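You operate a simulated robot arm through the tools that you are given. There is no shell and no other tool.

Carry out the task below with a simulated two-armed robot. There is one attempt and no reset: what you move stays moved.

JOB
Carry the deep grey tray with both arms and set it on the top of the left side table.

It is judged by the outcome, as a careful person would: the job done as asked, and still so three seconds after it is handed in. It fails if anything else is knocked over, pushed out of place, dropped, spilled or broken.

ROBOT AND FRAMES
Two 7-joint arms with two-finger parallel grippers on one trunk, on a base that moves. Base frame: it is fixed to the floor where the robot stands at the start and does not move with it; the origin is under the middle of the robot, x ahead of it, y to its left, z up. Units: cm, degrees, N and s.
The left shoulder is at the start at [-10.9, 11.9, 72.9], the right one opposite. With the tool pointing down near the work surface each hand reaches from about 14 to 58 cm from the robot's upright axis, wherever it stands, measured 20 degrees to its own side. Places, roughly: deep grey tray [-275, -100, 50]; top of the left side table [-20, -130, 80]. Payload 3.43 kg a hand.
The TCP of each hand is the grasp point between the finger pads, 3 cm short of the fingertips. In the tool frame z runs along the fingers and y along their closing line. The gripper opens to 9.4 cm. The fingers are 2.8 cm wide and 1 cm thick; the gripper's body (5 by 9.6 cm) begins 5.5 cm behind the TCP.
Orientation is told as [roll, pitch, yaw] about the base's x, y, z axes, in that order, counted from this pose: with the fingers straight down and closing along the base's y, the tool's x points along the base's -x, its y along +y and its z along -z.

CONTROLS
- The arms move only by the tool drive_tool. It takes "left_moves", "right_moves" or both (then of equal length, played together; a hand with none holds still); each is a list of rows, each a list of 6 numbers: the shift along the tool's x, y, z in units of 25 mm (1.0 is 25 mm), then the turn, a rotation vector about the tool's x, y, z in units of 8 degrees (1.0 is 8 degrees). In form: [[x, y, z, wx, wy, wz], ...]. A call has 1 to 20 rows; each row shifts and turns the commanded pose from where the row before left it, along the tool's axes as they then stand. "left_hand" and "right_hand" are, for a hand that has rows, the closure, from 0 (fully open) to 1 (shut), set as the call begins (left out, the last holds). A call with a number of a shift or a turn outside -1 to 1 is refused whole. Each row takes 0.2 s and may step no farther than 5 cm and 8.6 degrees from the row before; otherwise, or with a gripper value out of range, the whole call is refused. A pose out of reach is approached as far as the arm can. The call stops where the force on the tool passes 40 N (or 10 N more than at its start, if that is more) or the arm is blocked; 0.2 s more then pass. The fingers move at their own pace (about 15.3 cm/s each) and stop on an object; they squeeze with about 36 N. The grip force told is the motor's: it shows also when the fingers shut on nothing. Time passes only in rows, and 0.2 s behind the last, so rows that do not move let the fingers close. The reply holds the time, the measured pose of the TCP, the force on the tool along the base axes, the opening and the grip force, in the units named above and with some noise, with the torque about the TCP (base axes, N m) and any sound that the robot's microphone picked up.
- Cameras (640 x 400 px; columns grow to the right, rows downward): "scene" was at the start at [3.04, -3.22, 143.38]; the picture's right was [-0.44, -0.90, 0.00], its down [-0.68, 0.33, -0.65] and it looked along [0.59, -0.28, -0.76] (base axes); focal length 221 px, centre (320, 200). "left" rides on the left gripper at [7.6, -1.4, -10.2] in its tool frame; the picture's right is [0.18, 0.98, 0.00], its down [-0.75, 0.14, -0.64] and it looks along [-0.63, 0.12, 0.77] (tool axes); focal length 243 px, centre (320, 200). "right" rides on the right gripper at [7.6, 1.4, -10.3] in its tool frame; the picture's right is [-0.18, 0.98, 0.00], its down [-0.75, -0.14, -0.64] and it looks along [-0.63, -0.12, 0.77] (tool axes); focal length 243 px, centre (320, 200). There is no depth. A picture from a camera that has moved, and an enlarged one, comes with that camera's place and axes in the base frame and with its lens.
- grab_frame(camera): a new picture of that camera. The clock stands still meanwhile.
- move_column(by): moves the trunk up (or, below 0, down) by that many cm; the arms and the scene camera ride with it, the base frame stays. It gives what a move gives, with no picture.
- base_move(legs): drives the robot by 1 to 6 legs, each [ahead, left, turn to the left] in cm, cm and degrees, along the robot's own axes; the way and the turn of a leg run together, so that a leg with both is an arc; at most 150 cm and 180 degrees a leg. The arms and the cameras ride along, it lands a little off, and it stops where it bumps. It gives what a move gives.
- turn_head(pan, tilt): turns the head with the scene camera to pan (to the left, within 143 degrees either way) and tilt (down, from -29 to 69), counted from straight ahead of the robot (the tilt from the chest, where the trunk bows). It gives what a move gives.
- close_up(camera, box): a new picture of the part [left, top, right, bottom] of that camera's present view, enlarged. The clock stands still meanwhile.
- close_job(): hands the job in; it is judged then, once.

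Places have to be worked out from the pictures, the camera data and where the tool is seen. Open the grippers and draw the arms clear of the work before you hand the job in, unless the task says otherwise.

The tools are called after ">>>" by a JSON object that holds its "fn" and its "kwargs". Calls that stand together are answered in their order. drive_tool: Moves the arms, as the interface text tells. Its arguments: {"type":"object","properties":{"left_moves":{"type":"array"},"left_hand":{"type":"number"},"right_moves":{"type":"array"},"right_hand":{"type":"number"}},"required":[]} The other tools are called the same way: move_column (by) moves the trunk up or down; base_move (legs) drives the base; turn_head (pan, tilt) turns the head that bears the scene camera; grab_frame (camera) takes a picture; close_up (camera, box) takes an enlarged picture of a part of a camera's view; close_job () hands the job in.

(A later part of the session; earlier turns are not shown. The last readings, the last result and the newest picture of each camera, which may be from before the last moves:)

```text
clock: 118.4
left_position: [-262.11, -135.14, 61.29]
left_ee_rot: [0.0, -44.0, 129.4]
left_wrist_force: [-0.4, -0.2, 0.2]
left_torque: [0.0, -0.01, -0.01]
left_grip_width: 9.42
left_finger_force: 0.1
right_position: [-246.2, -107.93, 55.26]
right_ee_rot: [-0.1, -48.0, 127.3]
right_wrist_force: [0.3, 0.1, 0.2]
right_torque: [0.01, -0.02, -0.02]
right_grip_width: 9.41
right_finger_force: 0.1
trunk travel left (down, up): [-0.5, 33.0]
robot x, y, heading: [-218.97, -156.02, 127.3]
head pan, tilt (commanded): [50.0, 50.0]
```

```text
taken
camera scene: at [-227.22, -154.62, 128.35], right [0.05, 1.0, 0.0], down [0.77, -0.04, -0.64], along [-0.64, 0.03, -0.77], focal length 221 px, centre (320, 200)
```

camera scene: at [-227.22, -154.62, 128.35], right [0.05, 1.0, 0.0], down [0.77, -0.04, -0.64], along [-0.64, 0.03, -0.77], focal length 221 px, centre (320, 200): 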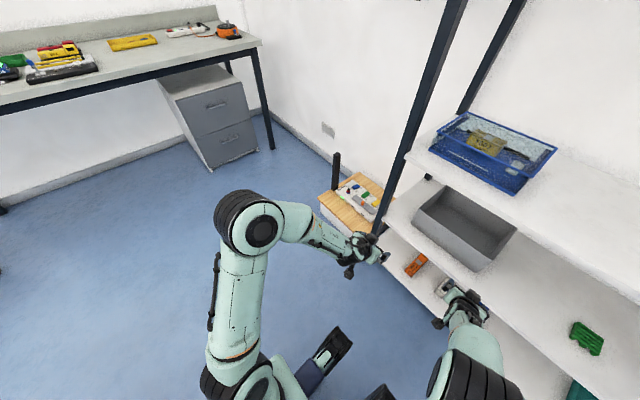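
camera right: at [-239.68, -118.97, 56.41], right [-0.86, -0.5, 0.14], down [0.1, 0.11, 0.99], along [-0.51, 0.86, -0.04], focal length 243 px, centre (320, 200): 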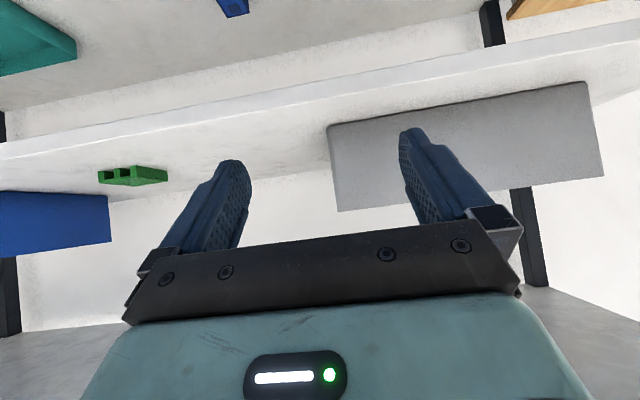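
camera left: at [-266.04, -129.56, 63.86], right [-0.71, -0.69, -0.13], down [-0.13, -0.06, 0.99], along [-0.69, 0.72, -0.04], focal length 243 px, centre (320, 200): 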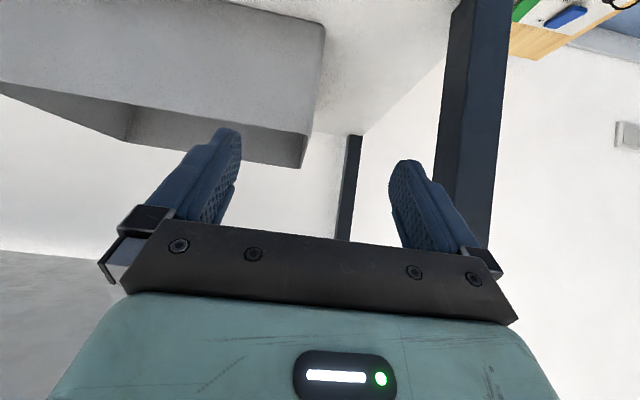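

The elbow came up by roughly 40°. A level hand pointing left should force it further, so I pitch the hand level and yaw it left about the wrist again.

>>> {"fn": "drive_tool", "kwargs": {"left_moves": [[-0.85, 0, 0, 0, -1, 0], [-0.85, 0, 0, 0, -1, 0], [-0.85, 0, 0, 0, -1, 0], [-0.85, 0, 0, 0, -1, 0], [-0.85, 0, 0, 0, -1, 0]]}}

>>> {"fn": "drive_tool", "kwargs": {"left_moves": [[0, 1, 0, -0.815, 0, -0.085], [0, 1, 0, -0.815, 0, -0.085], [0, 1, 0, -0.815, 0, -0.085], [0, 1, 0, -0.815, 0, -0.085], [0, 1, 0, -0.815, 0, -0.085], [0, 1, 0, -0.815, 0, -0.085], [0, 1, 0, -0.815, 0, -0.085], [0, 1, 0, -0.815, 0, -0.085], [0, 1, 0, -0.815, 0, -0.085], [0, 1, 0, -0.815, 0, -0.085], [0, 1, 0, -0.815, 0, -0.085], [0, 1, 0, -0.815, 0, -0.085], [0, 1, 0, -0.815, 0, -0.085]]}}

>>> {"fn": "grab_frame", "kwargs": {"camera": "scene"}}

```text
clock: 119.6
left_position: [-264.4, -131.02, 67.59]
left_ee_rot: [0.2, -74.2, 128.2]
left_wrist_force: [-0.2, 0.0, 1.1]
left_torque: [0.04, 0.0, 0.02]
left_grip_width: 9.41
left_finger_force: 0.1
left hand out of reach, approached as far as the arm can: row 4, 5
right_position: [-246.13, -107.97, 55.28]
right_ee_rot: [0.0, -48.0, 127.3]
right_wrist_force: [-0.2, -0.5, 0.0]
right_torque: [-0.01, 0.05, 0.02]
right_grip_width: 9.38
right_finger_force: 0.1
trunk travel left (down, up): [-0.5, 33.0]
robot x, y, heading: [-218.99, -155.56, 127.2]
head pan, tilt (commanded): [50.0, 50.0]
```

```text
clock: 122.4
left_position: [-271.01, -159.64, 70.83]
left_ee_rot: [55.7, -78.0, 158.3]
left_wrist_force: [1.0, 0.1, 0.3]
left_torque: [0.03, 0.01, 0.02]
left_grip_width: 9.38
left_finger_force: 0.0
right_position: [-246.08, -107.84, 55.18]
right_ee_rot: [0.0, -48.0, 127.3]
right_wrist_force: [0.7, -0.4, -0.2]
right_torque: [-0.02, -0.05, 0.0]
right_grip_width: 9.39
right_finger_force: 0.1
trunk travel left (down, up): [-0.5, 33.0]
robot x, y, heading: [-218.62, -155.17, 127.5]
head pan, tilt (commanded): [50.0, 50.0]
```

```text
taken
camera scene: at [-227.21, -154.62, 128.35], right [0.05, 1.0, 0.0], down [0.77, -0.04, -0.64], along [-0.64, 0.03, -0.77], focal length 221 px, centre (320, 200)
```

scene: 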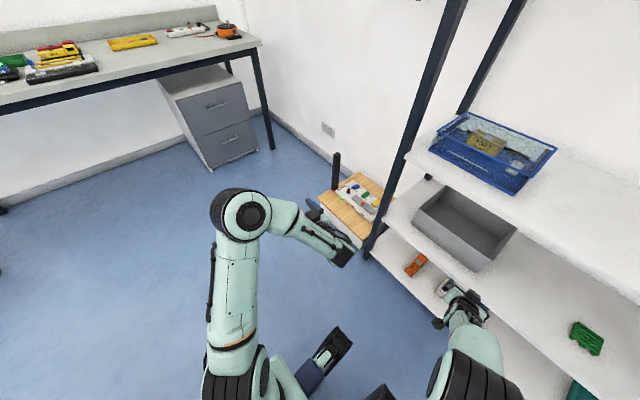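

No further gain from that. I return the hand to forward with a 48° pitch and examine where the left forearm now lies.

>>> {"fn": "drive_tool", "kwargs": {"left_moves": [[0, -1, 0, 0.815, 0, 0.085], [0, -1, 0, 0.815, 0, 0.085], [0, -1, 0, 0.815, 0, 0.085], [0, -1, 0, 0.815, 0, 0.085], [0, -1, 0, 0.815, 0, 0.085], [0, -1, 0, 0.815, 0, 0.085], [0, -1, 0, 0.815, 0, 0.085], [0, -1, 0, 0.815, 0, 0.085], [0, -1, 0, 0.815, 0, 0.085], [0, -1, 0, 0.815, 0, 0.085], [0, -1, 0, 0.815, 0, 0.085], [0, -1, 0, 0.815, 0, 0.085], [0, -1, 0, 0.815, 0, 0.085]]}}

>>> {"fn": "drive_tool", "kwargs": {"left_moves": [[0.8, 0, 0, 0, 0.9, 0], [0.8, 0, 0, 0, 0.9, 0], [0.8, 0, 0, 0, 0.9, 0], [0.3, 0, 0, 0, 0.5, 0]]}}

>>> {"fn": "turn_head", "kwargs": {"pan": 15, "tilt": 55}}

>>> {"fn": "grab_frame", "kwargs": {"camera": "scene"}}

```text
clock: 125.2
left_position: [-267.6, -130.41, 67.18]
left_ee_rot: [0.2, -74.1, 128.1]
left_wrist_force: [0.4, -0.7, 0.7]
left_torque: [0.01, 0.0, -0.03]
left_grip_width: 9.4
left_finger_force: 0.0
right_position: [-246.13, -107.94, 55.36]
right_ee_rot: [-0.2, -48.0, 127.1]
right_wrist_force: [0.3, 0.1, -0.4]
right_torque: [0.03, -0.02, -0.02]
right_grip_width: 9.41
right_finger_force: 0.2
trunk travel left (down, up): [-0.5, 33.0]
robot x, y, heading: [-218.43, -155.34, 127.0]
head pan, tilt (commanded): [50.0, 50.0]
```

```text
clock: 126.2
left_position: [-265.9, -132.53, 61.22]
left_ee_rot: [0.1, -48.4, 128.1]
left_wrist_force: [1.0, -0.6, 0.4]
left_torque: [-0.07, 0.02, 0.01]
left_grip_width: 9.41
left_finger_force: 0.1
right_position: [-246.2, -107.9, 55.29]
right_ee_rot: [0.0, -48.0, 127.2]
right_wrist_force: [0.0, 0.3, 0.5]
right_torque: [0.03, -0.01, -0.02]
right_grip_width: 9.39
right_finger_force: 0.0
trunk travel left (down, up): [-0.5, 33.0]
robot x, y, heading: [-218.95, -155.65, 127.3]
head pan, tilt (commanded): [50.0, 50.0]
```

```text
clock: 127.2
left_position: [-265.97, -132.49, 61.15]
left_ee_rot: [0.0, -48.5, 128.2]
left_wrist_force: [0.4, 0.0, 0.1]
left_torque: [-0.01, -0.03, 0.0]
left_grip_width: 9.41
left_finger_force: 0.0
right_position: [-246.05, -107.91, 55.3]
right_ee_rot: [0.1, -48.0, 127.2]
right_wrist_force: [-0.2, -0.3, 0.8]
right_torque: [0.0, 0.01, 0.02]
right_grip_width: 9.42
right_finger_force: 0.1
trunk travel left (down, up): [-0.5, 33.0]
robot x, y, heading: [-218.97, -155.39, 126.9]
head pan, tilt (commanded): [15.0, 55.0]
```

```text
taken
camera scene: at [-225.23, -150.58, 127.7], right [0.61, 0.79, 0.0], down [0.65, -0.5, -0.57], along [-0.45, 0.35, -0.82], focal length 221 px, centre (320, 200)
```

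scene: 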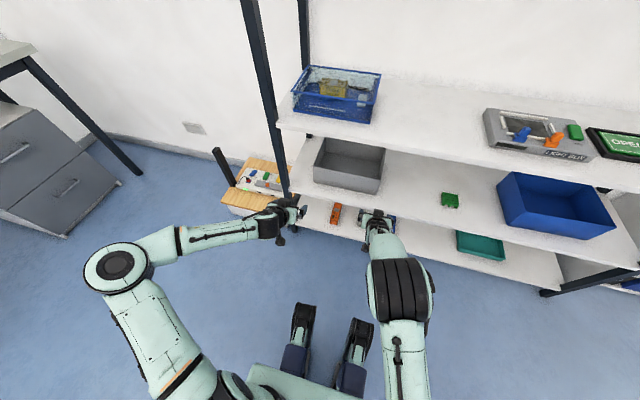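

I take the same view as before (pan 50) to compare the elbow with the earlier partly-up state.

>>> {"fn": "turn_head", "kwargs": {"pan": 50, "tilt": 50}}

>>> {"fn": "grab_frame", "kwargs": {"camera": "scene"}}

```text
clock: 128.2
left_position: [-265.98, -132.38, 61.2]
left_ee_rot: [0.0, -48.6, 128.2]
left_wrist_force: [0.1, 0.0, -0.4]
left_torque: [0.0, 0.02, 0.01]
left_grip_width: 9.4
left_finger_force: 0.0
right_position: [-246.1, -107.89, 55.19]
right_ee_rot: [0.0, -48.0, 127.2]
right_wrist_force: [0.1, 0.3, -0.6]
right_torque: [0.04, 0.01, 0.0]
right_grip_width: 9.39
right_finger_force: 0.0
trunk travel left (down, up): [-0.5, 33.0]
robot x, y, heading: [-218.94, -155.62, 127.5]
head pan, tilt (commanded): [50.0, 50.0]
```

```text
taken
camera scene: at [-227.22, -154.61, 128.35], right [0.05, 1.0, 0.0], down [0.77, -0.04, -0.64], along [-0.64, 0.03, -0.77], focal length 221 px, centre (320, 200)
```

scene: 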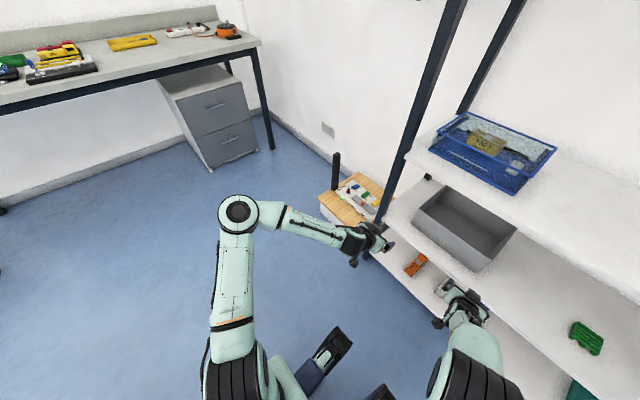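

The left elbow fell back to the flared state. Its forearm would clear the post if the tray stood about 12 cm further right, and that strip of shelf is free. So I'll slide the tray right with the right hand first, then grasp with both. I retract both hands for the approach.

>>> {"fn": "drive_tool", "kwargs": {"left_moves": [[0.62, 0, -0.7, 0, 0, 0], [0.62, 0, -0.7, 0, 0, 0], [0.62, 0, -0.7, 0, 0, 0], [0.62, 0, -0.7, 0, 0, 0], [0.62, 0, -0.7, 0, 0, 0]], "right_moves": [[0, 0, -0.9, 0, 0, 0], [0, 0, -0.9, 0, 0, 0], [0, 0, -0.9, 0, 0, 0], [0, 0, -0.9, 0, 0, 0], [0, 0, -0.9, 0, 0, 0]]}}

>>> {"fn": "turn_head", "kwargs": {"pan": 10, "tilt": 50}}

>>> {"fn": "grab_frame", "kwargs": {"camera": "scene"}}

```text
clock: 129.4
left_position: [-258.82, -141.69, 61.18]
left_ee_rot: [0.1, -48.6, 128.2]
left_wrist_force: [0.1, -0.5, 0.5]
left_torque: [0.02, 0.03, -0.01]
left_grip_width: 9.42
left_finger_force: 0.1
right_position: [-241.35, -114.53, 62.58]
right_ee_rot: [0.0, -47.9, 127.3]
right_wrist_force: [-0.2, 0.2, 0.7]
right_torque: [0.01, -0.02, 0.0]
right_grip_width: 9.43
right_finger_force: 0.0
trunk travel left (down, up): [-0.5, 33.0]
robot x, y, heading: [-218.7, -155.6, 126.9]
head pan, tilt (commanded): [50.0, 50.0]
```

```text
clock: 130.5
left_position: [-258.72, -141.75, 61.08]
left_ee_rot: [0.0, -48.5, 128.3]
left_wrist_force: [0.2, 0.7, -0.1]
left_torque: [0.0, 0.01, 0.03]
left_grip_width: 9.4
left_finger_force: 0.1
right_position: [-241.21, -114.41, 62.65]
right_ee_rot: [0.0, -48.0, 127.2]
right_wrist_force: [-0.1, -0.4, 0.2]
right_torque: [0.01, -0.01, 0.0]
right_grip_width: 9.37
right_finger_force: 0.0
trunk travel left (down, up): [-0.5, 33.0]
robot x, y, heading: [-218.87, -155.81, 127.2]
head pan, tilt (commanded): [10.0, 50.0]
```

```text
taken
camera scene: at [-225.18, -149.77, 128.35], right [0.68, 0.73, 0.0], down [0.56, -0.52, -0.64], along [-0.47, 0.44, -0.77], focal length 221 px, centre (320, 200)
```

scene: 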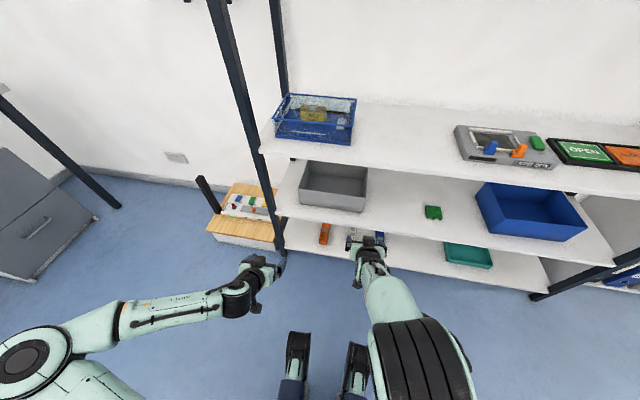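

The right hand needs about 26.6 cm more. I drive 20 cm first and check.

>>> {"fn": "base_move", "kwargs": {"legs": [[20, 0, 0]]}}

>>> {"fn": "grab_frame", "kwargs": {"camera": "scene"}}

>>> {"fn": "grab_frame", "kwargs": {"camera": "right"}}

```text
clock: 132.1
left_position: [-270.96, -125.86, 61.23]
left_ee_rot: [0.0, -48.6, 128.3]
left_wrist_force: [-0.5, 0.0, -0.8]
left_torque: [0.03, -0.03, 0.0]
left_grip_width: 9.41
left_finger_force: 0.0
right_position: [-253.63, -98.58, 62.65]
right_ee_rot: [-0.1, -48.0, 127.4]
right_wrist_force: [0.4, -0.7, 0.1]
right_torque: [-0.03, 0.01, -0.02]
right_grip_width: 9.41
right_finger_force: 0.1
trunk travel left (down, up): [-0.5, 33.0]
robot x, y, heading: [-230.97, -139.98, 127.5]
head pan, tilt (commanded): [10.0, 50.0]
```

```text
taken
camera scene: at [-237.4, -133.75, 128.35], right [0.68, 0.74, 0.0], down [0.56, -0.52, -0.64], along [-0.47, 0.43, -0.77], focal length 221 px, centre (320, 200)
```

scene: 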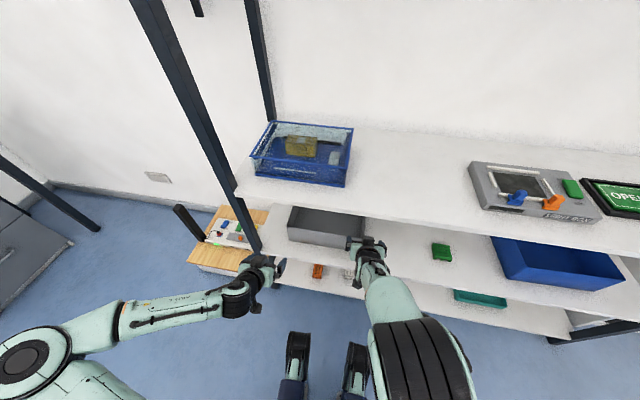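

```text
taken
camera right: at [-247.09, -109.56, 63.81], right [-0.86, -0.5, 0.14], down [0.1, 0.11, 0.99], along [-0.51, 0.86, -0.04], focal length 243 px, centre (320, 200)
```

right: 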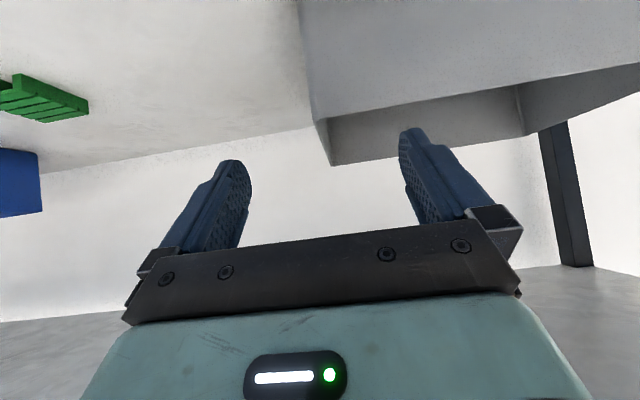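

The right TCP is at forward 74.4, lateral -261.8, and the right wall's middle is at about -261.4. I drive the last 6.4 cm, nudging 0.3 cm right.

>>> {"fn": "base_move", "kwargs": {"legs": [[6.4, -0.3, 0]]}}

>>> {"fn": "grab_frame", "kwargs": {"camera": "scene"}}

>>> {"fn": "grab_frame", "kwargs": {"camera": "right"}}

```text
clock: 133.1
left_position: [-274.66, -120.41, 61.17]
left_ee_rot: [0.0, -48.6, 128.2]
left_wrist_force: [-0.7, 0.1, -0.4]
left_torque: [-0.02, -0.02, 0.0]
left_grip_width: 9.38
left_finger_force: 0.0
right_position: [-257.04, -93.2, 62.62]
right_ee_rot: [0.1, -48.0, 127.2]
right_wrist_force: [-0.4, -0.1, -0.4]
right_torque: [-0.04, 0.02, 0.01]
right_grip_width: 9.41
right_finger_force: 0.1
trunk travel left (down, up): [-0.5, 33.0]
robot x, y, heading: [-235.05, -134.31, 127.2]
head pan, tilt (commanded): [10.0, 50.0]
```

```text
taken
camera scene: at [-241.05, -128.44, 128.35], right [0.68, 0.73, 0.0], down [0.56, -0.52, -0.64], along [-0.47, 0.44, -0.77], focal length 221 px, centre (320, 200)
```

scene: 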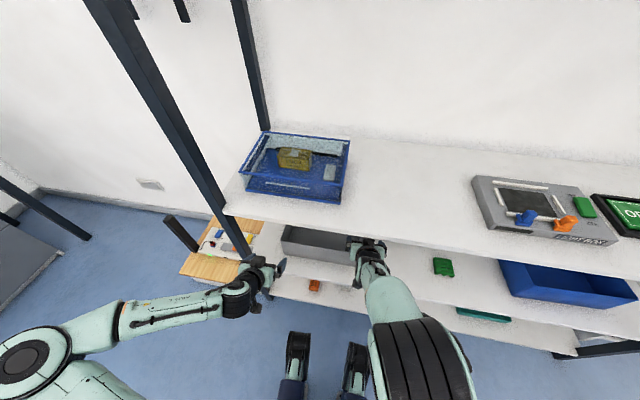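

```text
taken
camera right: at [-250.67, -104.23, 63.81], right [-0.86, -0.5, 0.14], down [0.1, 0.11, 0.99], along [-0.51, 0.86, -0.04], focal length 243 px, centre (320, 200)
```

right: 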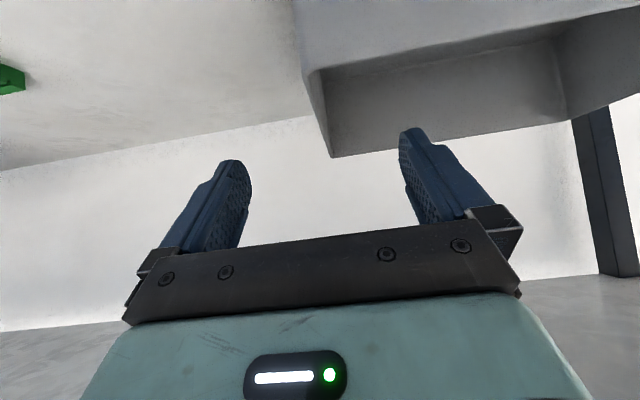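

The right hand is in line: the front rim corner projects to forward 81.2 and rim z≈56.4. I insert along the tool axis in two parts, straddling the right wall.

>>> {"fn": "drive_tool", "kwargs": {"right_moves": [[0, -0.05, 0.9, 0, 0, 0], [0, 0, 0.9, 0, 0, 0], [0, 0, 0.9, 0, 0, 0]], "right_hand": 0}}

>>> {"fn": "grab_frame", "kwargs": {"camera": "right"}}

>>> {"fn": "close_up", "kwargs": {"camera": "scene", "box": [240, 180, 460, 320]}}

```text
clock: 133.9
left_position: [-274.55, -120.38, 61.04]
left_ee_rot: [-0.1, -48.5, 128.3]
left_wrist_force: [0.0, 0.9, -0.3]
left_torque: [0.02, -0.01, -0.02]
left_grip_width: 9.4
left_finger_force: 0.0
right_position: [-259.93, -89.18, 58.25]
right_ee_rot: [0.0, -48.0, 127.1]
right_wrist_force: [0.8, 0.5, 0.2]
right_torque: [0.01, 0.03, -0.01]
right_grip_width: 9.43
right_finger_force: 0.1
trunk travel left (down, up): [-0.5, 33.0]
robot x, y, heading: [-234.58, -134.27, 127.3]
head pan, tilt (commanded): [10.0, 50.0]
```

```text
taken
camera right: at [-253.59, -100.2, 59.4], right [-0.86, -0.5, 0.14], down [0.1, 0.11, 0.99], along [-0.51, 0.86, -0.04], focal length 243 px, centre (320, 200)
```

right: 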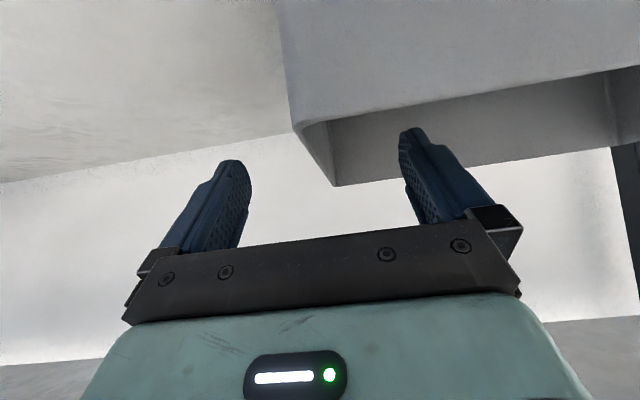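

```text
2.86 times, centred on (350, 250) of scene
camera zoom: at [-241.03, -128.46, 128.35], right [0.68, 0.73, 0.0], down [0.56, -0.52, -0.64], along [-0.47, 0.44, -0.77], focal length 632 px, centre (234, 57)
```

zoom: 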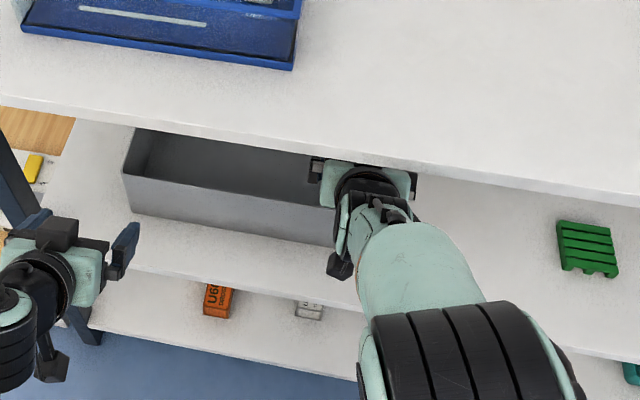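

The rim is confirmed at z≈56.4 and the wall is centred between the fingers. I insert the last 4.5 cm.

>>> {"fn": "drive_tool", "kwargs": {"right_moves": [[0, 0, 0.9, 0, 0, 0], [0, 0, 0.85, 0, 0, 0]]}}

>>> {"fn": "grab_frame", "kwargs": {"camera": "right"}}

>>> {"fn": "close_up", "kwargs": {"camera": "scene", "box": [240, 180, 460, 320]}}

```text
clock: 134.5
left_position: [-274.64, -120.49, 61.16]
left_ee_rot: [-0.1, -48.6, 128.1]
left_wrist_force: [0.1, -0.8, -0.8]
left_torque: [-0.01, 0.0, 0.02]
left_grip_width: 9.41
left_finger_force: 0.1
right_position: [-262.29, -86.64, 55.35]
right_ee_rot: [0.0, -47.9, 127.2]
right_wrist_force: [0.5, -0.2, 0.6]
right_torque: [-0.03, 0.01, 0.0]
right_grip_width: 9.39
right_finger_force: 0.0
trunk travel left (down, up): [-0.5, 33.0]
robot x, y, heading: [-234.88, -134.33, 127.1]
head pan, tilt (commanded): [10.0, 50.0]
```

```text
taken
camera right: at [-255.75, -97.66, 56.5], right [-0.86, -0.5, 0.14], down [0.1, 0.11, 0.99], along [-0.51, 0.86, -0.04], focal length 243 px, centre (320, 200)
```

right: 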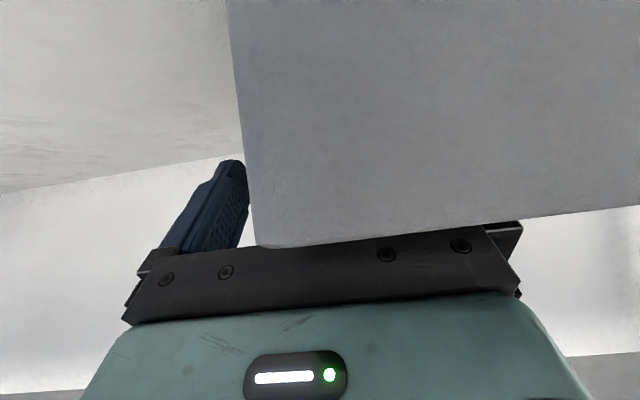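

```text
2.86 times, centred on (350, 250) of scene
camera zoom: at [-241.04, -128.46, 128.35], right [0.68, 0.73, 0.0], down [0.56, -0.52, -0.64], along [-0.47, 0.44, -0.77], focal length 632 px, centre (234, 57)
```

zoom: 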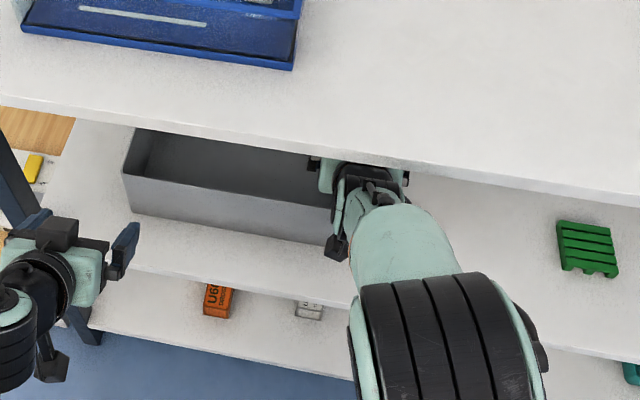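

One finger shows outside the tray and the other is inside behind the front wall. I close the right gripper on the wall.

>>> {"fn": "drive_tool", "kwargs": {"right_moves": [[0, 0, 0, 0, 0, 0], [0, 0, 0, 0, 0, 0], [0, 0, 0, 0, 0, 0], [0, 0, 0, 0, 0, 0]], "right_hand": 1}}

>>> {"fn": "grab_frame", "kwargs": {"camera": "right"}}

```text
clock: 135.5
left_position: [-274.54, -120.41, 61.02]
left_ee_rot: [0.0, -48.5, 128.2]
left_wrist_force: [-0.2, 0.6, 0.3]
left_torque: [-0.04, -0.02, 0.01]
left_grip_width: 9.39
left_finger_force: 0.0
right_position: [-262.1, -86.6, 55.31]
right_ee_rot: [0.0, -48.0, 127.2]
right_wrist_force: [-0.4, 0.6, -0.1]
right_torque: [0.06, 0.04, -0.1]
right_grip_width: 0.67
right_finger_force: 35.9
trunk travel left (down, up): [-0.5, 33.0]
robot x, y, heading: [-234.92, -134.21, 127.2]
head pan, tilt (commanded): [10.0, 50.0]
```

```text
taken
camera right: at [-255.73, -97.67, 56.51], right [-0.86, -0.5, 0.14], down [0.1, 0.11, 0.99], along [-0.51, 0.86, -0.04], focal length 243 px, centre (320, 200)
```

right: 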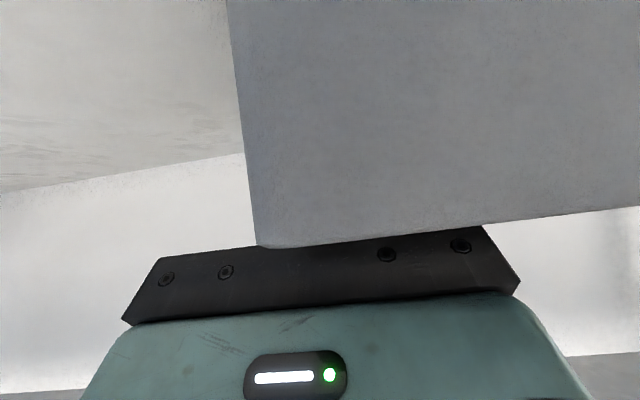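

The grip is good, with a wall thickness of about 0.67 cm. I slide the tray gently to the right, 4 cm first, watching forces.

>>> {"fn": "drive_tool", "kwargs": {"right_moves": [[0, -0.4, 0, 0, 0, 0], [0, -0.4, 0, 0, 0, 0], [0, -0.4, 0, 0, 0, 0], [0, -0.4, 0, 0, 0, 0]]}}

>>> {"fn": "close_up", "kwargs": {"camera": "scene", "box": [240, 180, 460, 320]}}

```text
clock: 136.5
left_position: [-274.64, -120.54, 61.15]
left_ee_rot: [-0.1, -48.6, 128.1]
left_wrist_force: [-0.6, -0.4, 0.4]
left_torque: [-0.02, 0.0, -0.03]
left_grip_width: 9.39
left_finger_force: 0.1
right_position: [-258.81, -84.26, 55.45]
right_ee_rot: [0.2, -48.2, 127.2]
right_wrist_force: [-2.1, -1.5, 7.0]
right_torque: [-0.64, -0.45, -0.2]
right_grip_width: 0.68
right_finger_force: 35.9
trunk travel left (down, up): [-0.5, 33.0]
robot x, y, heading: [-234.58, -134.39, 127.0]
head pan, tilt (commanded): [10.0, 50.0]
```

```text
2.86 times, centred on (350, 250) of scene
camera zoom: at [-241.02, -128.52, 128.36], right [0.68, 0.73, 0.0], down [0.56, -0.52, -0.64], along [-0.47, 0.44, -0.77], focal length 632 px, centre (234, 57)
```

zoom: 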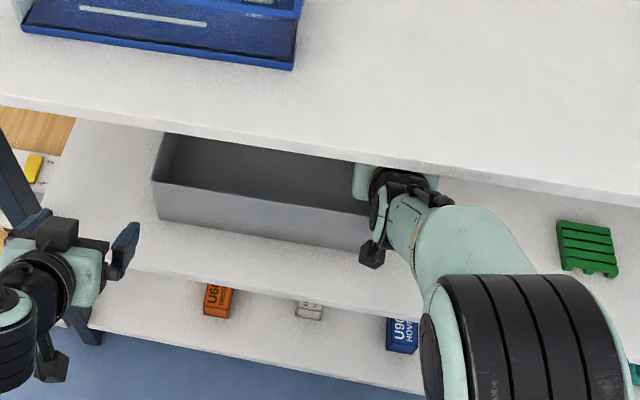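

The tray slides smoothly with low forces. I continue another 8 cm.

>>> {"fn": "drive_tool", "kwargs": {"right_moves": [[0, -0.4, 0, 0, 0, 0], [0, -0.4, 0, 0, 0, 0], [0, -0.4, 0, 0, 0, 0], [0, -0.4, 0, 0, 0, 0], [0, -0.4, 0, 0, 0, 0], [0, -0.4, 0, 0, 0, 0], [0, -0.4, 0, 0, 0, 0], [0, -0.4, 0, 0, 0, 0]]}}

>>> {"fn": "grab_frame", "kwargs": {"camera": "scene"}}

>>> {"fn": "close_up", "kwargs": {"camera": "scene", "box": [240, 180, 460, 320]}}

>>> {"fn": "grab_frame", "kwargs": {"camera": "left"}}

```text
clock: 138.3
left_position: [-274.68, -120.55, 61.15]
left_ee_rot: [0.0, -48.6, 128.3]
left_wrist_force: [-0.5, 0.2, 0.4]
left_torque: [0.01, 0.02, -0.02]
left_grip_width: 9.41
left_finger_force: 0.2
right_position: [-252.44, -79.41, 55.4]
right_ee_rot: [0.0, -48.2, 127.3]
right_wrist_force: [-4.1, -2.0, 15.7]
right_torque: [-0.08, 0.25, -0.13]
right_grip_width: 0.68
right_finger_force: 36.1
trunk travel left (down, up): [-0.5, 33.0]
robot x, y, heading: [-234.67, -134.32, 127.3]
head pan, tilt (commanded): [10.0, 50.0]
```

```text
taken
camera scene: at [-241.01, -128.6, 128.36], right [0.68, 0.73, 0.0], down [0.56, -0.52, -0.64], along [-0.47, 0.44, -0.77], focal length 221 px, centre (320, 200)
```

scene: 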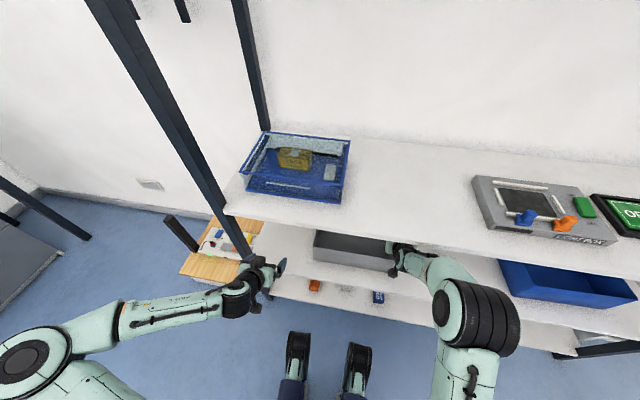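

```text
2.86 times, centred on (350, 250) of scene
camera zoom: at [-241.01, -128.6, 128.36], right [0.68, 0.73, 0.0], down [0.56, -0.52, -0.64], along [-0.47, 0.44, -0.77], focal length 632 px, centre (234, 57)
```

zoom: 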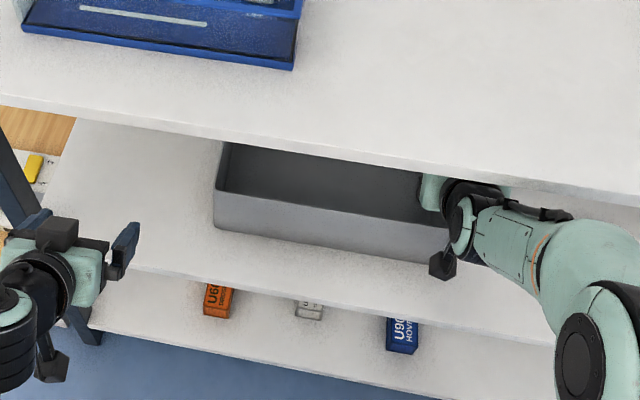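

```text
taken
camera left: at [-265.7, -129.69, 62.11], right [-0.7, -0.7, -0.14], down [-0.12, -0.07, 0.99], along [-0.71, 0.71, -0.03], focal length 243 px, centre (320, 200)
```

left: 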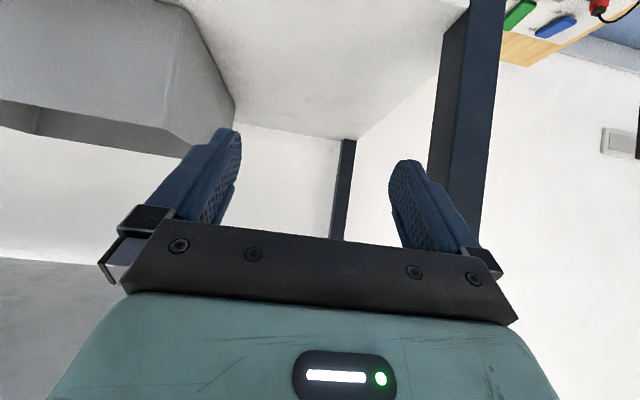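

The tray has moved 12 cm to the right. I zoom the left hand camera to locate its left wall now.

>>> {"fn": "close_up", "kwargs": {"camera": "left", "box": [60, 20, 260, 170]}}

>>> {"fn": "turn_head", "kwargs": {"pan": 10, "tilt": 60}}

>>> {"fn": "grab_frame", "kwargs": {"camera": "scene"}}

```text
2.67 times, centred on (160, 95) of left
camera zoom: at [-265.7, -129.69, 62.11], right [-0.7, -0.7, -0.14], down [-0.12, -0.07, 0.99], along [-0.71, 0.71, -0.03], focal length 647 px, centre (747, 480)
```

zoom: 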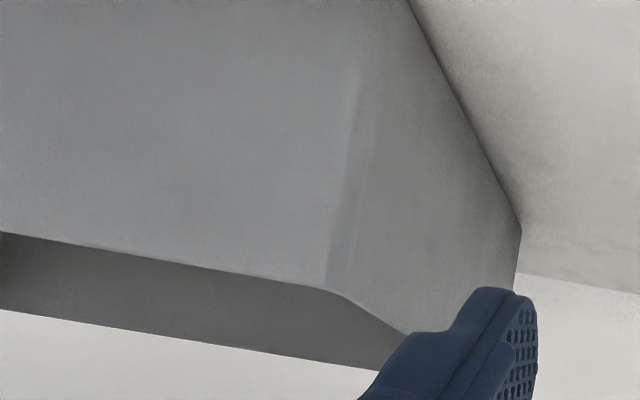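

```text
clock: 139.0
left_position: [-274.63, -120.43, 61.07]
left_ee_rot: [-0.1, -48.6, 128.3]
left_wrist_force: [-0.3, -0.3, -0.5]
left_torque: [0.03, -0.01, 0.02]
left_grip_width: 9.41
left_finger_force: 0.0
right_position: [-252.5, -79.26, 55.42]
right_ee_rot: [0.0, -48.2, 127.4]
right_wrist_force: [-4.9, 0.1, 17.4]
right_torque: [0.09, 0.31, -0.11]
right_grip_width: 0.69
right_finger_force: 36.0
trunk travel left (down, up): [-0.5, 33.0]
robot x, y, heading: [-234.59, -134.2, 127.2]
head pan, tilt (commanded): [10.0, 60.0]
```

```text
taken
camera scene: at [-240.26, -129.3, 127.1], right [0.68, 0.73, 0.0], down [0.64, -0.59, -0.5], along [-0.37, 0.34, -0.87], focal length 221 px, centre (320, 200)
```

scene: 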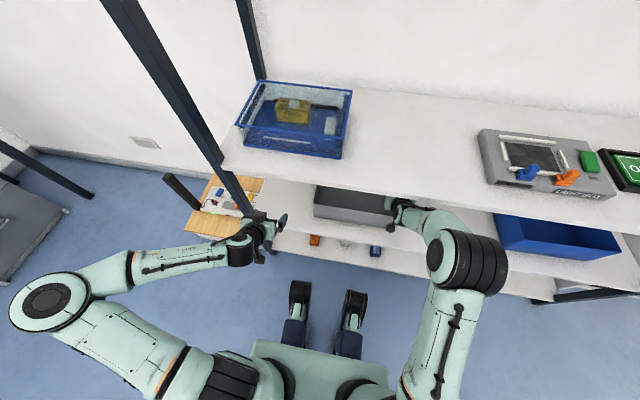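

The left wall is now at about lateral -279. I relieve the right hand's slight downward press, then move the left hand right in front of the shelf, straightening its small yaw error.

>>> {"fn": "drive_tool", "kwargs": {"left_moves": [[0, 0, 0, 0.1, 0.075, 0.09], [0, -0.87, 0, 0, 0, 0], [0, -0.87, 0, 0, 0, 0], [0, -0.87, 0, 0, 0, 0], [0, -0.87, 0, 0, 0, 0], [0, -0.87, 0, 0, 0, 0], [0, -0.87, 0, 0, 0, 0]], "right_moves": [[-0.045, 0, -0.04, 0, 0, 0], [-0.045, 0, -0.04, 0, 0, 0], [0, 0, 0, 0, 0, 0], [0, 0, 0, 0, 0, 0], [0, 0, 0, 0, 0, 0], [0, 0, 0, 0, 0, 0], [0, 0, 0, 0, 0, 0]]}}

>>> {"fn": "grab_frame", "kwargs": {"camera": "scene"}}

>>> {"fn": "grab_frame", "kwargs": {"camera": "left"}}

```text
clock: 140.6
left_position: [-264.34, -112.68, 61.16]
left_ee_rot: [0.0, -47.9, 127.1]
left_wrist_force: [-0.7, 0.5, 0.3]
left_torque: [0.0, 0.0, -0.01]
left_grip_width: 9.42
left_finger_force: 0.1
right_position: [-252.43, -79.27, 55.39]
right_ee_rot: [-0.1, -48.0, 127.2]
right_wrist_force: [1.3, 0.9, 0.6]
right_torque: [0.11, -0.18, -0.02]
right_grip_width: 0.67
right_finger_force: 35.8
trunk travel left (down, up): [-0.5, 33.0]
robot x, y, heading: [-234.65, -134.47, 127.1]
head pan, tilt (commanded): [10.0, 60.0]
```

```text
taken
camera scene: at [-240.27, -129.16, 127.09], right [0.68, 0.73, 0.0], down [0.64, -0.59, -0.5], along [-0.37, 0.34, -0.87], focal length 221 px, centre (320, 200)
```

scene: 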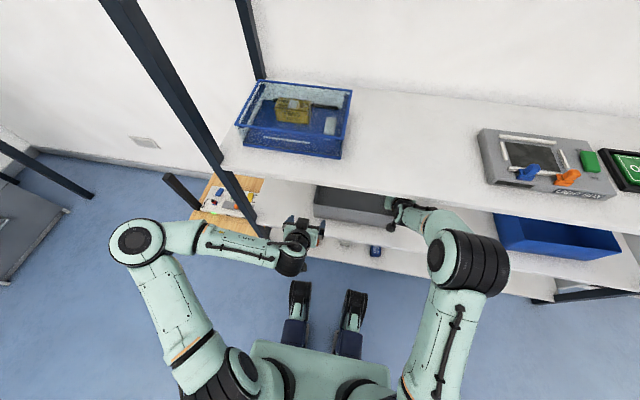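

```text
taken
camera left: at [-255.55, -122.05, 62.28], right [-0.71, -0.69, -0.14], down [-0.13, -0.06, 0.99], along [-0.69, 0.72, -0.05], focal length 243 px, centre (320, 200)
```

left: 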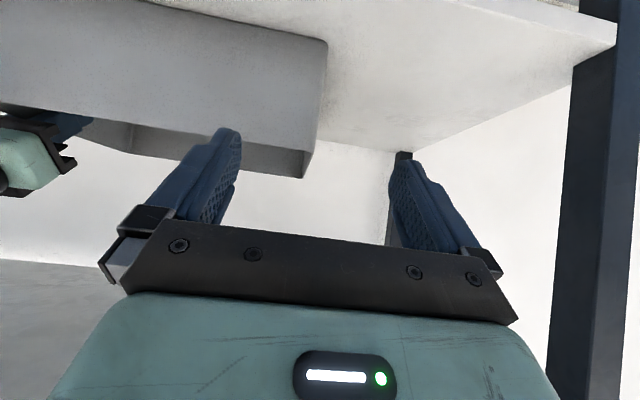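

The left hand is in line with the wall, and after the slide the left forearm keeps enough distance from the post. I move the left hand forward and slightly up to its pre-insertion pose over the front rim.

>>> {"fn": "drive_tool", "kwargs": {"left_moves": [[-0.684, 0, 0.58, 0, 0, 0], [-0.684, 0, 0.58, 0, 0, 0], [-0.684, 0, 0.58, 0, 0, 0], [-0.684, 0, 0.58, 0, 0, 0], [-0.684, 0, 0.58, 0, 0, 0]]}}

>>> {"fn": "grab_frame", "kwargs": {"camera": "scene"}}

>>> {"fn": "grab_frame", "kwargs": {"camera": "left"}}

```text
clock: 141.8
left_position: [-271.07, -103.73, 62.82]
left_ee_rot: [0.2, -48.0, 127.1]
left_wrist_force: [-0.7, -0.9, -0.1]
left_torque: [-0.03, 0.01, 0.0]
left_grip_width: 9.4
left_finger_force: 0.0
right_position: [-252.49, -79.27, 55.45]
right_ee_rot: [0.0, -48.0, 127.2]
right_wrist_force: [0.0, -0.6, 0.0]
right_torque: [0.08, -0.17, -0.01]
right_grip_width: 0.67
right_finger_force: 35.7
trunk travel left (down, up): [-0.5, 33.0]
robot x, y, heading: [-235.05, -134.29, 127.2]
head pan, tilt (commanded): [10.0, 60.0]
```

```text
taken
camera scene: at [-240.27, -129.16, 127.09], right [0.68, 0.73, 0.0], down [0.64, -0.59, -0.5], along [-0.37, 0.34, -0.87], focal length 221 px, centre (320, 200)
```

scene: 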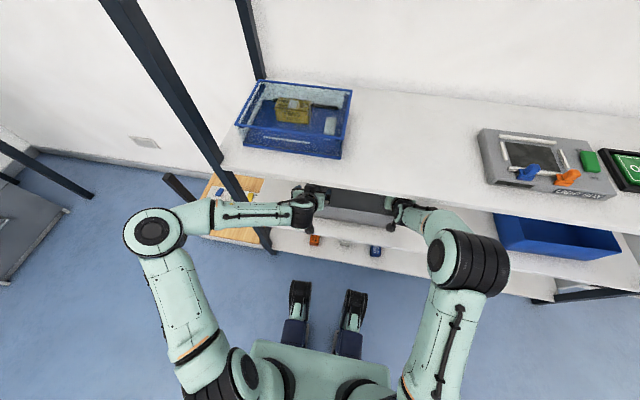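

```text
taken
camera left: at [-262.3, -113.06, 63.85], right [-0.71, -0.69, -0.14], down [-0.13, -0.06, 0.99], along [-0.69, 0.72, -0.04], focal length 243 px, centre (320, 200)
```

left: 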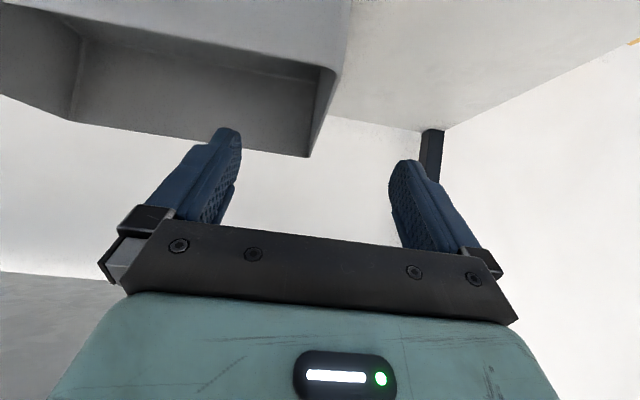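

The left wall is centred between the fingers, with its outer face at -279.0 and the TCP at -278.8. I insert the left hand along its axis, first 6.8 cm.

>>> {"fn": "drive_tool", "kwargs": {"left_moves": [[0, 0, 0.9, 0, 0, 0], [0, 0, 0.9, 0, 0, 0], [0, 0, 0.9, 0, 0, 0]], "left_hand": 0}}

>>> {"fn": "grab_frame", "kwargs": {"camera": "left"}}

>>> {"fn": "grab_frame", "kwargs": {"camera": "scene"}}

```text
clock: 142.6
left_position: [-274.14, -99.64, 58.14]
left_ee_rot: [0.0, -47.9, 127.0]
left_wrist_force: [0.4, 0.7, -0.5]
left_torque: [0.0, 0.02, -0.04]
left_grip_width: 9.38
left_finger_force: 0.1
right_position: [-252.42, -79.34, 55.54]
right_ee_rot: [0.1, -48.1, 127.2]
right_wrist_force: [0.8, 0.2, 0.5]
right_torque: [0.09, -0.17, 0.01]
right_grip_width: 0.68
right_finger_force: 35.7
trunk travel left (down, up): [-0.5, 33.0]
robot x, y, heading: [-234.88, -134.06, 127.2]
head pan, tilt (commanded): [10.0, 60.0]
```

```text
taken
camera left: at [-265.32, -109.04, 59.3], right [-0.71, -0.69, -0.14], down [-0.13, -0.06, 0.99], along [-0.69, 0.72, -0.04], focal length 243 px, centre (320, 200)
```

left: 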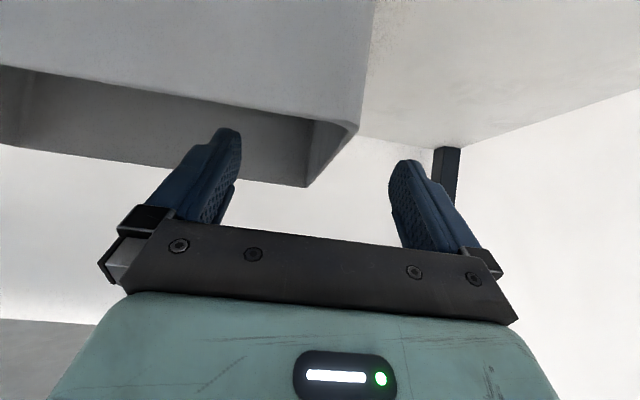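

```text
taken
camera scene: at [-240.28, -129.16, 127.09], right [0.68, 0.73, 0.0], down [0.64, -0.59, -0.5], along [-0.37, 0.34, -0.87], focal length 221 px, centre (320, 200)
```

scene: 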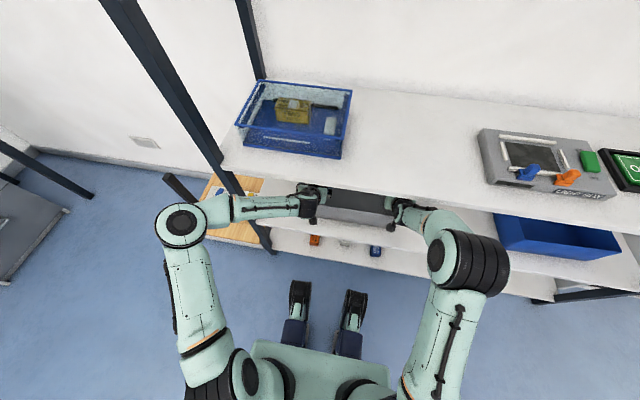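

All clear. I complete the last 4.1 cm so both hands sit at the same depth and height.

>>> {"fn": "drive_tool", "kwargs": {"left_moves": [[0, 0, 0.5, 0, 0, 0], [0, 0, 0.5, 0, 0, 0], [0, 0, 0.62, 0, 0, 0]]}}

>>> {"fn": "grab_frame", "kwargs": {"camera": "left"}}

>>> {"fn": "grab_frame", "kwargs": {"camera": "scene"}}

```text
clock: 143.4
left_position: [-275.87, -97.24, 55.47]
left_ee_rot: [0.0, -47.9, 127.1]
left_wrist_force: [-0.1, 0.1, 0.0]
left_torque: [0.01, 0.01, -0.02]
left_grip_width: 9.41
left_finger_force: 0.1
right_position: [-252.46, -79.36, 55.44]
right_ee_rot: [0.0, -47.9, 127.1]
right_wrist_force: [-0.2, -0.2, -0.2]
right_torque: [0.09, -0.14, 0.01]
right_grip_width: 0.68
right_finger_force: 35.8
trunk travel left (down, up): [-0.5, 33.0]
robot x, y, heading: [-234.8, -134.15, 126.9]
head pan, tilt (commanded): [10.0, 60.0]
```

```text
taken
camera left: at [-267.06, -106.61, 56.63], right [-0.71, -0.69, -0.14], down [-0.13, -0.06, 0.99], along [-0.69, 0.72, -0.05], focal length 243 px, centre (320, 200)
```

left: 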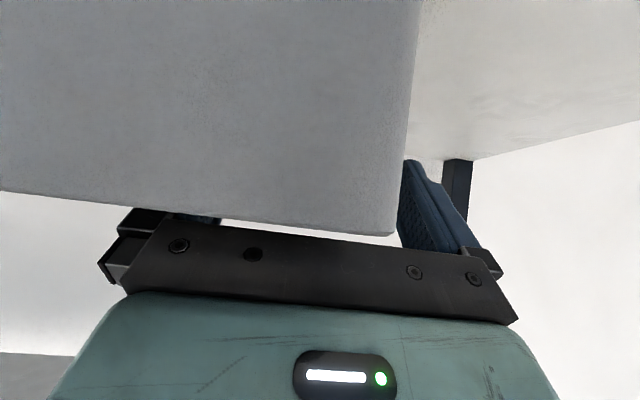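

```text
taken
camera scene: at [-240.28, -129.16, 127.09], right [0.68, 0.73, 0.0], down [0.64, -0.59, -0.5], along [-0.37, 0.34, -0.87], focal length 221 px, centre (320, 200)
```

scene: 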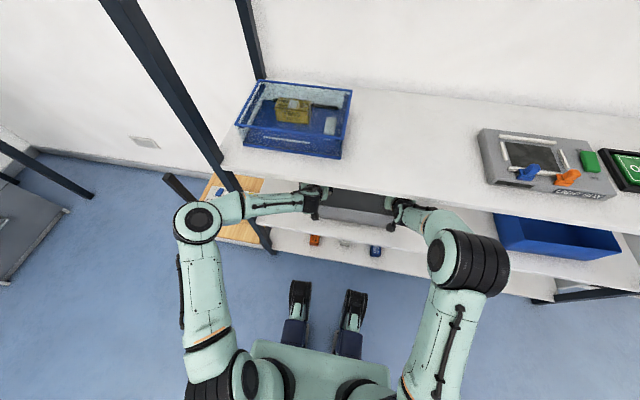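

The left fingers straddle the left wall, one outside and one inside. I close the left gripper while the right keeps its grip.

>>> {"fn": "drive_tool", "kwargs": {"left_moves": [[0, 0, 0, 0, 0, 0], [0, 0, 0, 0, 0, 0], [0, 0, 0, 0, 0, 0], [0, 0, 0, 0, 0, 0]], "right_moves": [[0, 0, 0, 0, 0, 0], [0, 0, 0, 0, 0, 0], [0, 0, 0, 0, 0, 0], [0, 0, 0, 0, 0, 0]], "left_hand": 1, "right_hand": 1}}

```text
clock: 144.4
left_position: [-275.87, -97.33, 55.57]
left_ee_rot: [0.1, -47.9, 127.2]
left_wrist_force: [-5.4, -3.4, 0.4]
left_torque: [0.19, -0.19, -0.14]
left_grip_width: 0.71
left_finger_force: 36.5
right_position: [-252.3, -79.22, 55.46]
right_ee_rot: [0.0, -48.0, 127.2]
right_wrist_force: [5.8, 3.4, 0.0]
right_torque: [0.02, -0.09, 0.2]
right_grip_width: 0.7
right_finger_force: 35.7
trunk travel left (down, up): [-0.5, 33.0]
robot x, y, heading: [-234.42, -134.16, 127.4]
head pan, tilt (commanded): [10.0, 60.0]
```

Both grips hold, with only about 6 N of internal force between the hands. I lift with the trunk, which raises both hands together: 1 cm first, to read the load.

>>> {"fn": "move_column", "kwargs": {"by": 1.0}}

>>> {"fn": "close_up", "kwargs": {"camera": "scene", "box": [240, 140, 460, 280]}}

```text
clock: 145.0
left_position: [-275.83, -97.39, 56.38]
left_ee_rot: [0.0, -47.9, 127.2]
left_wrist_force: [-8.6, -5.2, 0.8]
left_torque: [0.35, -0.17, -0.02]
left_grip_width: 0.69
left_finger_force: 36.3
right_position: [-252.36, -79.28, 56.53]
right_ee_rot: [-0.1, -48.0, 127.2]
right_wrist_force: [8.4, 5.7, -2.7]
right_torque: [-0.03, -0.22, 0.32]
right_grip_width: 0.7
right_finger_force: 36.1
trunk travel left (down, up): [-1.5, 32.0]
robot x, y, heading: [-234.8, -134.17, 127.2]
head pan, tilt (commanded): [10.0, 60.0]
```

```text
2.86 times, centred on (350, 210) of scene
camera zoom: at [-240.21, -129.24, 127.82], right [0.68, 0.73, 0.0], down [0.64, -0.59, -0.5], along [-0.37, 0.34, -0.87], focal length 632 px, centre (234, 171)
```

zoom: 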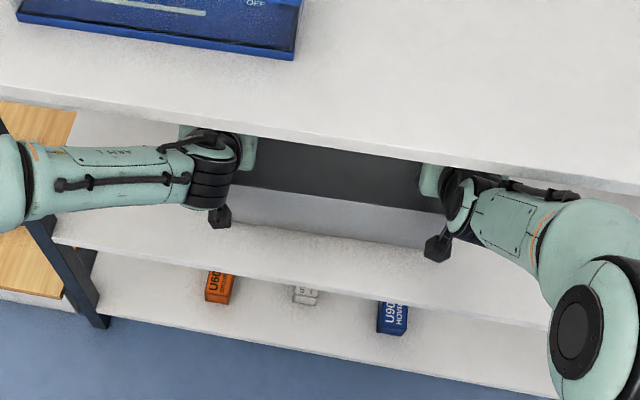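

The load is light. I relieve the inward squeeze by a millimetre and lift 1.2 cm more, then check in the hand camera that the tray is off the shelf.

>>> {"fn": "drive_tool", "kwargs": {"left_moves": [[0, 0.03, 0, 0, 0, 0], [0, 0, 0, 0, 0, 0]], "right_moves": [[0, -0.03, 0, 0, 0, 0], [0, 0, 0, 0, 0, 0]]}}

>>> {"fn": "move_column", "kwargs": {"by": 1.2}}

>>> {"fn": "grab_frame", "kwargs": {"camera": "left"}}

>>> {"fn": "grab_frame", "kwargs": {"camera": "right"}}

>>> {"fn": "grab_frame", "kwargs": {"camera": "scene"}}

```text
clock: 145.6
left_position: [-275.78, -97.45, 56.3]
left_ee_rot: [0.0, -48.0, 127.3]
left_wrist_force: [-8.6, -5.1, 1.8]
left_torque: [0.34, -0.24, 0.08]
left_grip_width: 0.67
left_finger_force: 35.9
right_position: [-252.35, -79.35, 56.57]
right_ee_rot: [0.0, -48.1, 127.2]
right_wrist_force: [8.6, 5.5, -3.9]
right_torque: [0.08, -0.37, 0.14]
right_grip_width: 0.69
right_finger_force: 36.2
trunk travel left (down, up): [-1.5, 32.0]
robot x, y, heading: [-234.34, -134.49, 126.9]
head pan, tilt (commanded): [10.0, 60.0]
```

```text
clock: 146.2
left_position: [-275.92, -97.34, 57.51]
left_ee_rot: [0.0, -47.8, 127.2]
left_wrist_force: [-8.7, -5.5, 1.0]
left_torque: [0.25, -0.24, 0.12]
left_grip_width: 0.66
left_finger_force: 35.7
right_position: [-252.45, -79.27, 57.71]
right_ee_rot: [0.1, -48.1, 127.2]
right_wrist_force: [8.9, 5.6, -2.9]
right_torque: [0.07, -0.2, 0.26]
right_grip_width: 0.64
right_finger_force: 36.1
trunk travel left (down, up): [-2.7, 30.8]
robot x, y, heading: [-234.82, -134.46, 127.4]
head pan, tilt (commanded): [10.0, 60.0]
```

```text
taken
camera left: at [-267.11, -106.69, 58.68], right [-0.71, -0.69, -0.14], down [-0.13, -0.06, 0.99], along [-0.69, 0.72, -0.05], focal length 243 px, centre (320, 200)
```

left: 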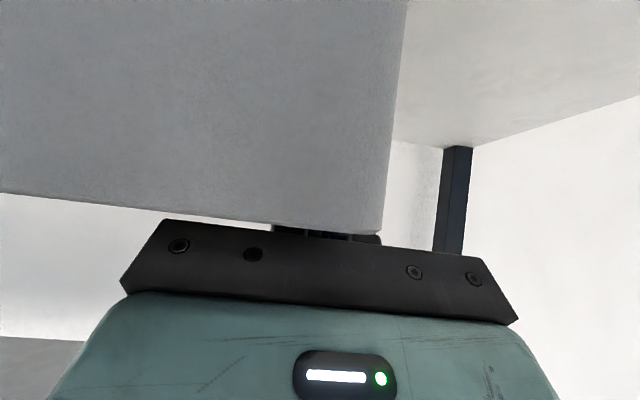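

```text
taken
camera right: at [-245.92, -90.26, 58.86], right [-0.86, -0.5, 0.14], down [0.1, 0.11, 0.99], along [-0.51, 0.86, -0.04], focal length 243 px, centre (320, 200)
```

right: 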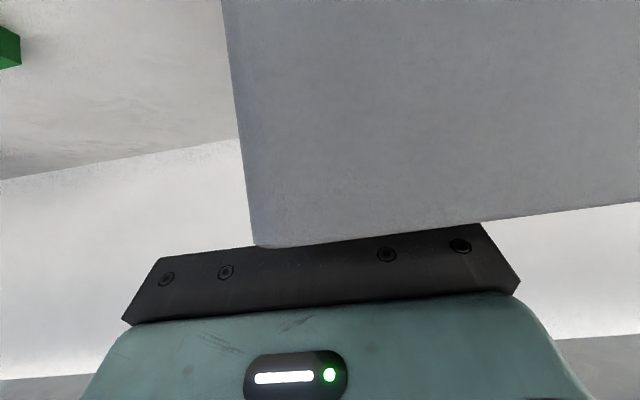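

```text
taken
camera scene: at [-240.07, -129.44, 128.85], right [0.68, 0.73, 0.0], down [0.64, -0.59, -0.5], along [-0.37, 0.34, -0.87], focal length 221 px, centre (320, 200)
```

scene: 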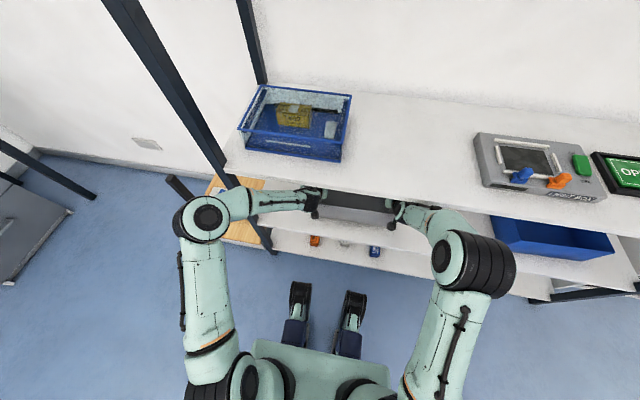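

The tray rides level between both hands, about 2 cm clear of the shelf. I back the robot straight out of the rack.

>>> {"fn": "base_move", "kwargs": {"legs": [[-12, 0, 0]]}}

>>> {"fn": "grab_frame", "kwargs": {"camera": "scene"}}

```text
clock: 147.4
left_position: [-268.84, -106.9, 57.58]
left_ee_rot: [0.1, -48.0, 127.3]
left_wrist_force: [-9.2, -6.3, 1.2]
left_torque: [0.16, -0.3, 0.17]
left_grip_width: 0.69
left_finger_force: 36.1
right_position: [-245.3, -88.66, 57.69]
right_ee_rot: [0.1, -48.0, 127.4]
right_wrist_force: [10.1, 4.6, -2.4]
right_torque: [0.14, -0.11, 0.27]
right_grip_width: 0.7
right_finger_force: 36.5
trunk travel left (down, up): [-2.7, 30.8]
robot x, y, heading: [-227.92, -143.79, 127.6]
head pan, tilt (commanded): [10.0, 60.0]
```

```text
taken
camera scene: at [-232.86, -138.92, 128.85], right [0.68, 0.74, 0.0], down [0.64, -0.59, -0.5], along [-0.37, 0.34, -0.87], focal length 221 px, centre (320, 200)
```

scene: 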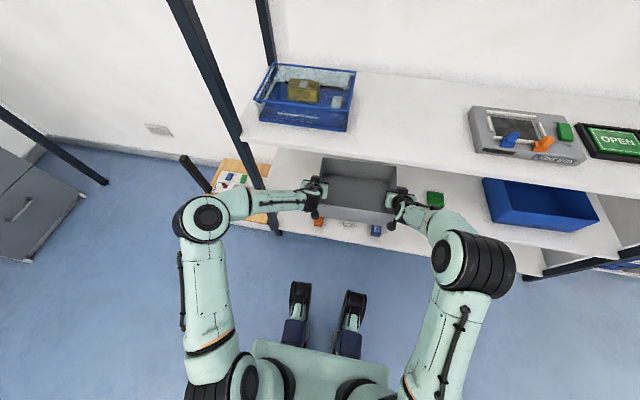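

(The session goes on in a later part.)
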